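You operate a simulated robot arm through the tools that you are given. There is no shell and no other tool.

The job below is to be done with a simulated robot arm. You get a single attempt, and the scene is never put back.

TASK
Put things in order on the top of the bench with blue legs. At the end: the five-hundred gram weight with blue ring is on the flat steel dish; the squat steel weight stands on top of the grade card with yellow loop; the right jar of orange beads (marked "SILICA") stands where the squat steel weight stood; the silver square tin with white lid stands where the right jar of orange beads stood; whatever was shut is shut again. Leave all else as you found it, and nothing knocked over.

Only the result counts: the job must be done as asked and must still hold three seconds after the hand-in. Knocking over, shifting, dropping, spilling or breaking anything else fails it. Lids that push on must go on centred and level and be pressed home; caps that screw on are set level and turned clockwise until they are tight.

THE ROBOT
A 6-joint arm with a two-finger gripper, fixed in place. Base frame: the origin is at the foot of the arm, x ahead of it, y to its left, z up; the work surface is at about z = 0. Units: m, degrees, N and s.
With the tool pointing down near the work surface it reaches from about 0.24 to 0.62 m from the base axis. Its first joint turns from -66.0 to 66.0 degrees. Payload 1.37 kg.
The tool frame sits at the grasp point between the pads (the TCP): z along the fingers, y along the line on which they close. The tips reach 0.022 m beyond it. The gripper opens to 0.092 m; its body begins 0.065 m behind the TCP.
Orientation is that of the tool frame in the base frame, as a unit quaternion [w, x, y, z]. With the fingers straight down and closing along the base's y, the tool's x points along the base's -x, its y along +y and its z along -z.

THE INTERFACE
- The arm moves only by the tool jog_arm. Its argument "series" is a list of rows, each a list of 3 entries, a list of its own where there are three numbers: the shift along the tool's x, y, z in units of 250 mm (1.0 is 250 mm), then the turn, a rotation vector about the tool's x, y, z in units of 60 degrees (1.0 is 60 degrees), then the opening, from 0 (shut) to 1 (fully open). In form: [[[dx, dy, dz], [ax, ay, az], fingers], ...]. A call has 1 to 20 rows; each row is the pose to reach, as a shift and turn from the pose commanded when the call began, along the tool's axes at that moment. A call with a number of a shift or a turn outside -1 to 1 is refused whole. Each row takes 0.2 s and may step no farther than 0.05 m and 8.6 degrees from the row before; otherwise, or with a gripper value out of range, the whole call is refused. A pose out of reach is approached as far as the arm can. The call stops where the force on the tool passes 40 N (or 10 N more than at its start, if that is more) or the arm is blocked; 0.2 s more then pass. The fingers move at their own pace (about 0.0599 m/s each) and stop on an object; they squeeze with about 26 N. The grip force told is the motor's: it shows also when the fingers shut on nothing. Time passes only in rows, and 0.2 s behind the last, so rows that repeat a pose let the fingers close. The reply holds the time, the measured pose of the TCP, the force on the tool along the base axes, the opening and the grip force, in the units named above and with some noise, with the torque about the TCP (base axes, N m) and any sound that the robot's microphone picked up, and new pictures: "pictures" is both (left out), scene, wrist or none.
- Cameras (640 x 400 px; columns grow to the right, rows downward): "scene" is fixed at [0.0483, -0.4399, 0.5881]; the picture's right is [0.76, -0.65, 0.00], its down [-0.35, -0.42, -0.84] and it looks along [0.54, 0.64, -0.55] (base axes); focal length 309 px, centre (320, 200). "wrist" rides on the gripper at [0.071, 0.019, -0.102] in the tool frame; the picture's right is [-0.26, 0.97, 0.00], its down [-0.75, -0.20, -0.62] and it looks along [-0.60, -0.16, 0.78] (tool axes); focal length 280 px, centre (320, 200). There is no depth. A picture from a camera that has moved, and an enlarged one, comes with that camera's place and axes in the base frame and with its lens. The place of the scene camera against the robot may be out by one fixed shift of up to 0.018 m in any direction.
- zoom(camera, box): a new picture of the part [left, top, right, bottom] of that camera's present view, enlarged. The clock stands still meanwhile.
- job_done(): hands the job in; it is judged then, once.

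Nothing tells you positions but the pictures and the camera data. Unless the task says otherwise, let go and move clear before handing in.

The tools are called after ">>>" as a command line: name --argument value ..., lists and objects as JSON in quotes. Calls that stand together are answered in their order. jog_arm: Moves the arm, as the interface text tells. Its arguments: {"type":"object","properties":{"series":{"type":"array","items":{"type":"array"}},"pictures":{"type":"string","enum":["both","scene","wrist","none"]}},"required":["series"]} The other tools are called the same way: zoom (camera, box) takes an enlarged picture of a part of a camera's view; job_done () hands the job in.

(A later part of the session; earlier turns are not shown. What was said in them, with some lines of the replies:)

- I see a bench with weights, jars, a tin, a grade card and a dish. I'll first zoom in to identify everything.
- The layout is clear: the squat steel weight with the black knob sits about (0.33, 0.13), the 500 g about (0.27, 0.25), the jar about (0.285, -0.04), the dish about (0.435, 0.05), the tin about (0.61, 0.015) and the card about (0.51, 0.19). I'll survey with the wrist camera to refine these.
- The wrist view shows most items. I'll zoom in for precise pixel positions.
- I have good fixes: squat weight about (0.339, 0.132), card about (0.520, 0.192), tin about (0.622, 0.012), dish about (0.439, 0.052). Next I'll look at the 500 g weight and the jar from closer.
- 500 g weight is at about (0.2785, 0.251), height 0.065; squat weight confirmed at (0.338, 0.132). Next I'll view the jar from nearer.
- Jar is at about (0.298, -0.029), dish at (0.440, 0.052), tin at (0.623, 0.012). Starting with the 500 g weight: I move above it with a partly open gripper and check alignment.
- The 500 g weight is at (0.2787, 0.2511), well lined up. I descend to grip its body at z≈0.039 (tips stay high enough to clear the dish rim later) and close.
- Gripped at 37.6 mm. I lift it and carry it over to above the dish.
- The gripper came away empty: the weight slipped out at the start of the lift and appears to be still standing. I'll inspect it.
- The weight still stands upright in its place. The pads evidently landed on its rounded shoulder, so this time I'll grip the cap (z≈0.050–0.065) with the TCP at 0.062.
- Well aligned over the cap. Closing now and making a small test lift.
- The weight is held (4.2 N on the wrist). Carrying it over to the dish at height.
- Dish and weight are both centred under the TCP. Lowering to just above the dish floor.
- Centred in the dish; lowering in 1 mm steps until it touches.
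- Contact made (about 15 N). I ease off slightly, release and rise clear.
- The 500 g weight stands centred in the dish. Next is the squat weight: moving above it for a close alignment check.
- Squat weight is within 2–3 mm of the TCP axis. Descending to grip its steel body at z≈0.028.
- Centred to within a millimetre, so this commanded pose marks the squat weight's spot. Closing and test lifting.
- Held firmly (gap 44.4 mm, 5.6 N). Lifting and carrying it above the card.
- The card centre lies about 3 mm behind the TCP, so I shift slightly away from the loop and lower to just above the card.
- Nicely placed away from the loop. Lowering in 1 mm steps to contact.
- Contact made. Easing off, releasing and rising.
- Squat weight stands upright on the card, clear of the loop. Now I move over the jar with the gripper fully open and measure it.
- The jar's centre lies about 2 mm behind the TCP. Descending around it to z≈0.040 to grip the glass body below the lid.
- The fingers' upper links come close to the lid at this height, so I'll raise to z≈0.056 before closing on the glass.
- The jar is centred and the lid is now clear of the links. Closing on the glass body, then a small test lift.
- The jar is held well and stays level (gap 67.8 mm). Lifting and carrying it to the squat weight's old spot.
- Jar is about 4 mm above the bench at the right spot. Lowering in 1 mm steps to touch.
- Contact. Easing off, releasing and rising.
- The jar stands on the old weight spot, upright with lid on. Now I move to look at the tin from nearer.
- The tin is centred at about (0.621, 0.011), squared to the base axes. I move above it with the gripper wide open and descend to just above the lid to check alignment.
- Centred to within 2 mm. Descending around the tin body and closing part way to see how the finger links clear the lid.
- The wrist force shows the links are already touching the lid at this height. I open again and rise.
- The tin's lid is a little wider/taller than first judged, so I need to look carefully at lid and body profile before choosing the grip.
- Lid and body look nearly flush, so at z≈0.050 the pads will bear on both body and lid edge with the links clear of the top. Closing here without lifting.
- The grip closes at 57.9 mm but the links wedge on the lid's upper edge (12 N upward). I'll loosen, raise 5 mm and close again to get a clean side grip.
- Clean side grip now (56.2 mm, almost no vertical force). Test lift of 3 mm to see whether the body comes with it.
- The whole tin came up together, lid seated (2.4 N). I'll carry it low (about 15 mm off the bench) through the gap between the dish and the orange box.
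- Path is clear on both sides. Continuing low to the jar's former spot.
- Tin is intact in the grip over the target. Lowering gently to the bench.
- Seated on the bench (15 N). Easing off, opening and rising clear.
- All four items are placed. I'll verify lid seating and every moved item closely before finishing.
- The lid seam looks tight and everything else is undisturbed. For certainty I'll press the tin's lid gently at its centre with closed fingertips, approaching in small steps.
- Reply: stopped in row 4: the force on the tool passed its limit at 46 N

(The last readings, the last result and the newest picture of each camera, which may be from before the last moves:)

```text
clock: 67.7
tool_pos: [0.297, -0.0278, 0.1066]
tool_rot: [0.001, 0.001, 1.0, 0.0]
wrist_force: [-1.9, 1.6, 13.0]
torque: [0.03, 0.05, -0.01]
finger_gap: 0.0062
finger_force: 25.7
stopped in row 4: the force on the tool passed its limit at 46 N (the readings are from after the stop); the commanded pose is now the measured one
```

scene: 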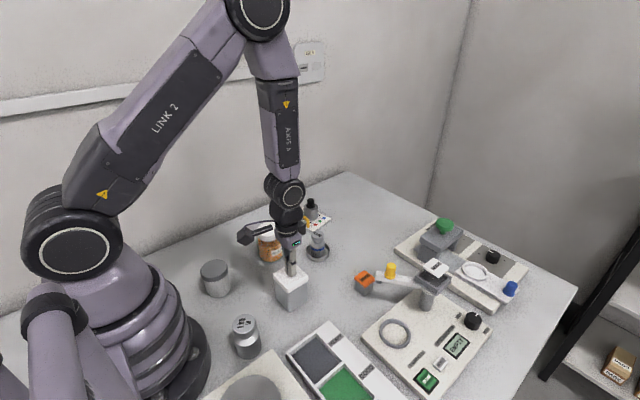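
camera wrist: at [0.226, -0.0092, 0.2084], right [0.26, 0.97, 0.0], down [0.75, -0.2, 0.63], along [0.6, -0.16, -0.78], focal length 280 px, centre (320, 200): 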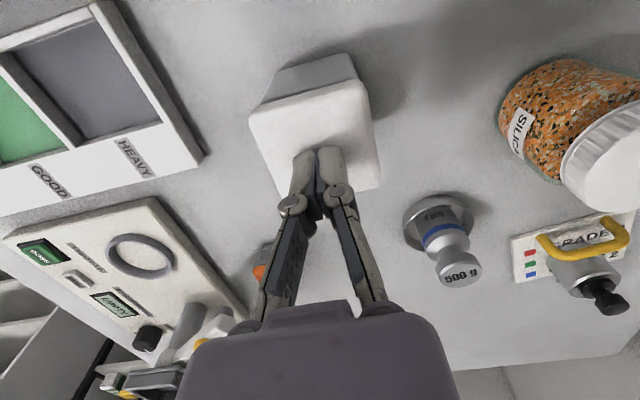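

The press reached its force limit briefly, so the lid is firmly home. I rise straight up and check everything.

>>> jog_arm --series '[[[0, 0, -0.02], [0, 0, 0], 0], [[0, 0, -0.1], [0, 0, 0], 0], [[0, 0, -0.25], [0, 0, 0], 0], [[0, 0, -0.4], [0, 0, 0], 0], [[0, 0, -0.5], [0, 0, 0], 0], [[0, 0, -0.5], [0, 0, 0], 0]]'

>>> zoom --camera "scene" --box '[246, 240, 342, 300]'

>>> zoom --camera "scene" --box '[266, 275, 322, 310]'

>>> zoom --camera "wrist" --box '[230, 30, 410, 142]'

```text
clock: 69.1
tool_pos: [0.2969, -0.0289, 0.2304]
tool_rot: [0.0, 0.0, 1.0, 0.0]
wrist_force: [-0.1, -0.1, -0.4]
torque: [0.02, 0.01, 0.02]
finger_gap: 0.0
finger_force: 26.5
camera wrist: at [0.2257, -0.0092, 0.3316], right [0.26, 0.96, 0.0], down [0.75, -0.2, 0.63], along [0.6, -0.16, -0.78], focal length 280 px, centre (320, 200)
```

scene: 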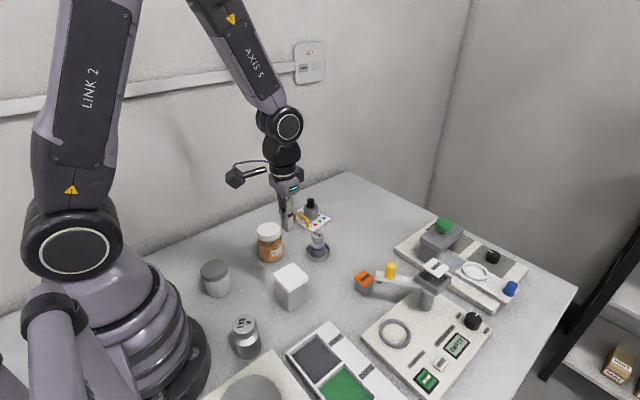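
wrist: 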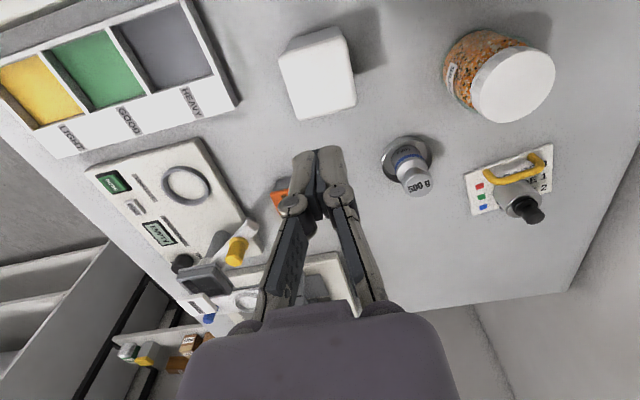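

```text
6.67 times, centred on (294, 270) of scene
camera zoom: at [0.0482, -0.4399, 0.5881], right [0.76, -0.65, 0.0], down [-0.35, -0.42, -0.84], along [0.54, 0.64, -0.55], focal length 2059 px, centre (493, -267)
```

zoom: 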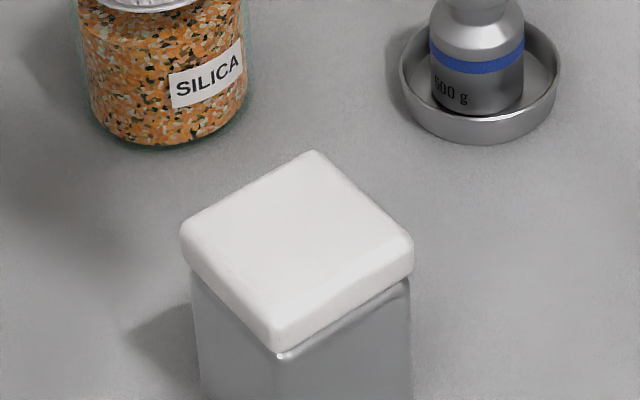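

```text
11.43 times, centred on (294, 292) of scene
camera zoom: at [0.0482, -0.4399, 0.5881], right [0.76, -0.65, 0.0], down [-0.35, -0.42, -0.84], along [0.54, 0.64, -0.55], focal length 3529 px, centre (617, -857)
```

zoom: 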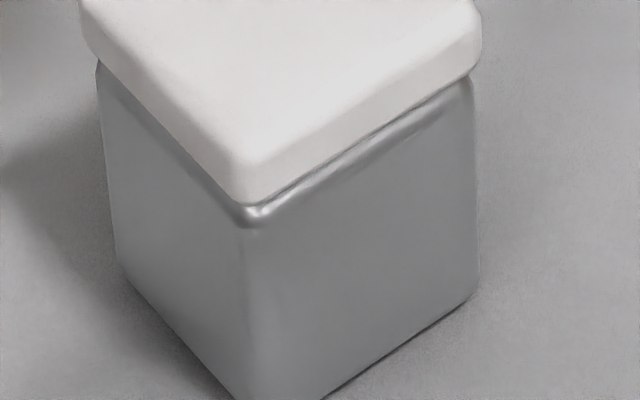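

```text
3.56 times, centred on (320, 86) of wrist
camera zoom: at [0.2257, -0.0092, 0.3316], right [0.26, 0.96, 0.0], down [0.75, -0.2, 0.63], along [0.6, -0.16, -0.78], focal length 997 px, centre (320, 605)
```

zoom: 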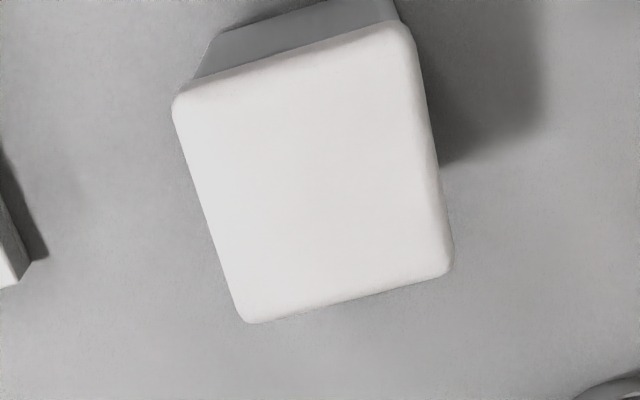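

The tin is unchanged and its lid is tight. One last look at the whole work area before handing in.

>>> zoom --camera "scene" --box '[190, 190, 350, 290]'

>>> zoom --camera "scene" --box '[180, 250, 340, 350]'

>>> zoom --camera "wrist" --box '[360, 80, 600, 230]'

```text
4.00 times, centred on (270, 240) of scene
camera zoom: at [0.0482, -0.4399, 0.5881], right [0.76, -0.65, 0.0], down [-0.35, -0.42, -0.84], along [0.54, 0.64, -0.55], focal length 1235 px, centre (520, 40)
```

zoom: 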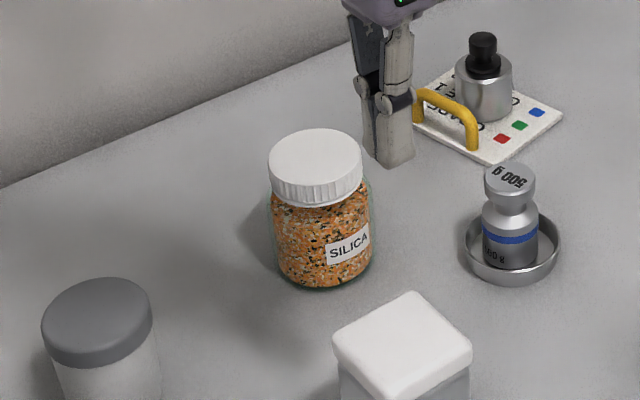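

```text
4.00 times, centred on (260, 300) of scene
camera zoom: at [0.0482, -0.4399, 0.5881], right [0.76, -0.65, 0.0], down [-0.35, -0.42, -0.84], along [0.54, 0.64, -0.55], focal length 1235 px, centre (560, -200)
```

zoom: 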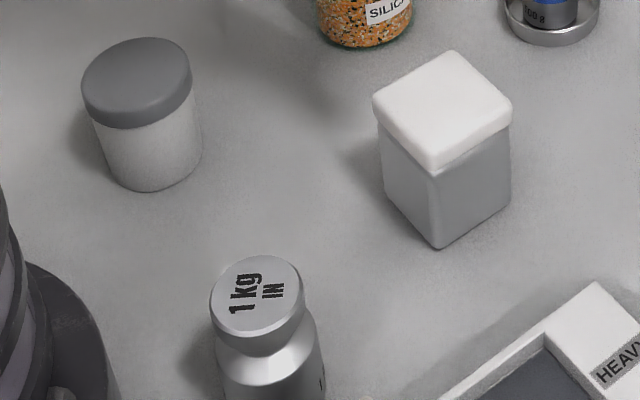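

```text
2.67 times, centred on (480, 155) of wrist
camera zoom: at [0.2257, -0.0092, 0.3316], right [0.26, 0.96, 0.0], down [0.75, -0.2, 0.63], along [0.6, -0.16, -0.78], focal length 748 px, centre (-107, 320)
```

zoom: 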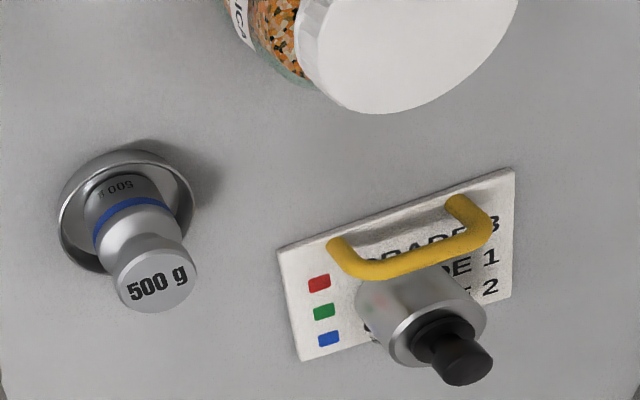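

Everything is where it was asked for:
- the 500 g weight stands in the dish
- the squat weight is on the card, clear of the loop
- the jar is on the squat weight's old spot
- the tin is on the jar's old spot, within a few millimetres, with its lid shut

Nothing else has moved and the arm is clear, so I'm handing in.

>>> job_done

```text
The job is handed in.
```

I've handed the job in, with all four items moved and standing where you asked.

- **500 g weight:** it stands upright in the middle of the steel dish. It slipped out of the gripper on the first try but stayed standing, so I gripped it by the cap instead.
- **Squat weight:** it stands on the grade card, clear of the yellow loop.
- **SILICA jar:** it stands where the squat weight was, within about a millimetre, with its lid on.
- **Tin:** it stands where the jar was, off by roughly 2–5 mm going by the camera views. I had to grip it partly by the lid because the finger links caught on the lid when I went lower. The lid stayed on while I carried it.

I pressed the tin's lid down at the end to be sure it was shut. That press peaked at 46 N, over the arm's 40 N stop limit, so the arm stopped itself; the tin and lid looked the same before and after.

In the last pictures nothing else looked moved or knocked over. The arm was raised clear, holding nothing.
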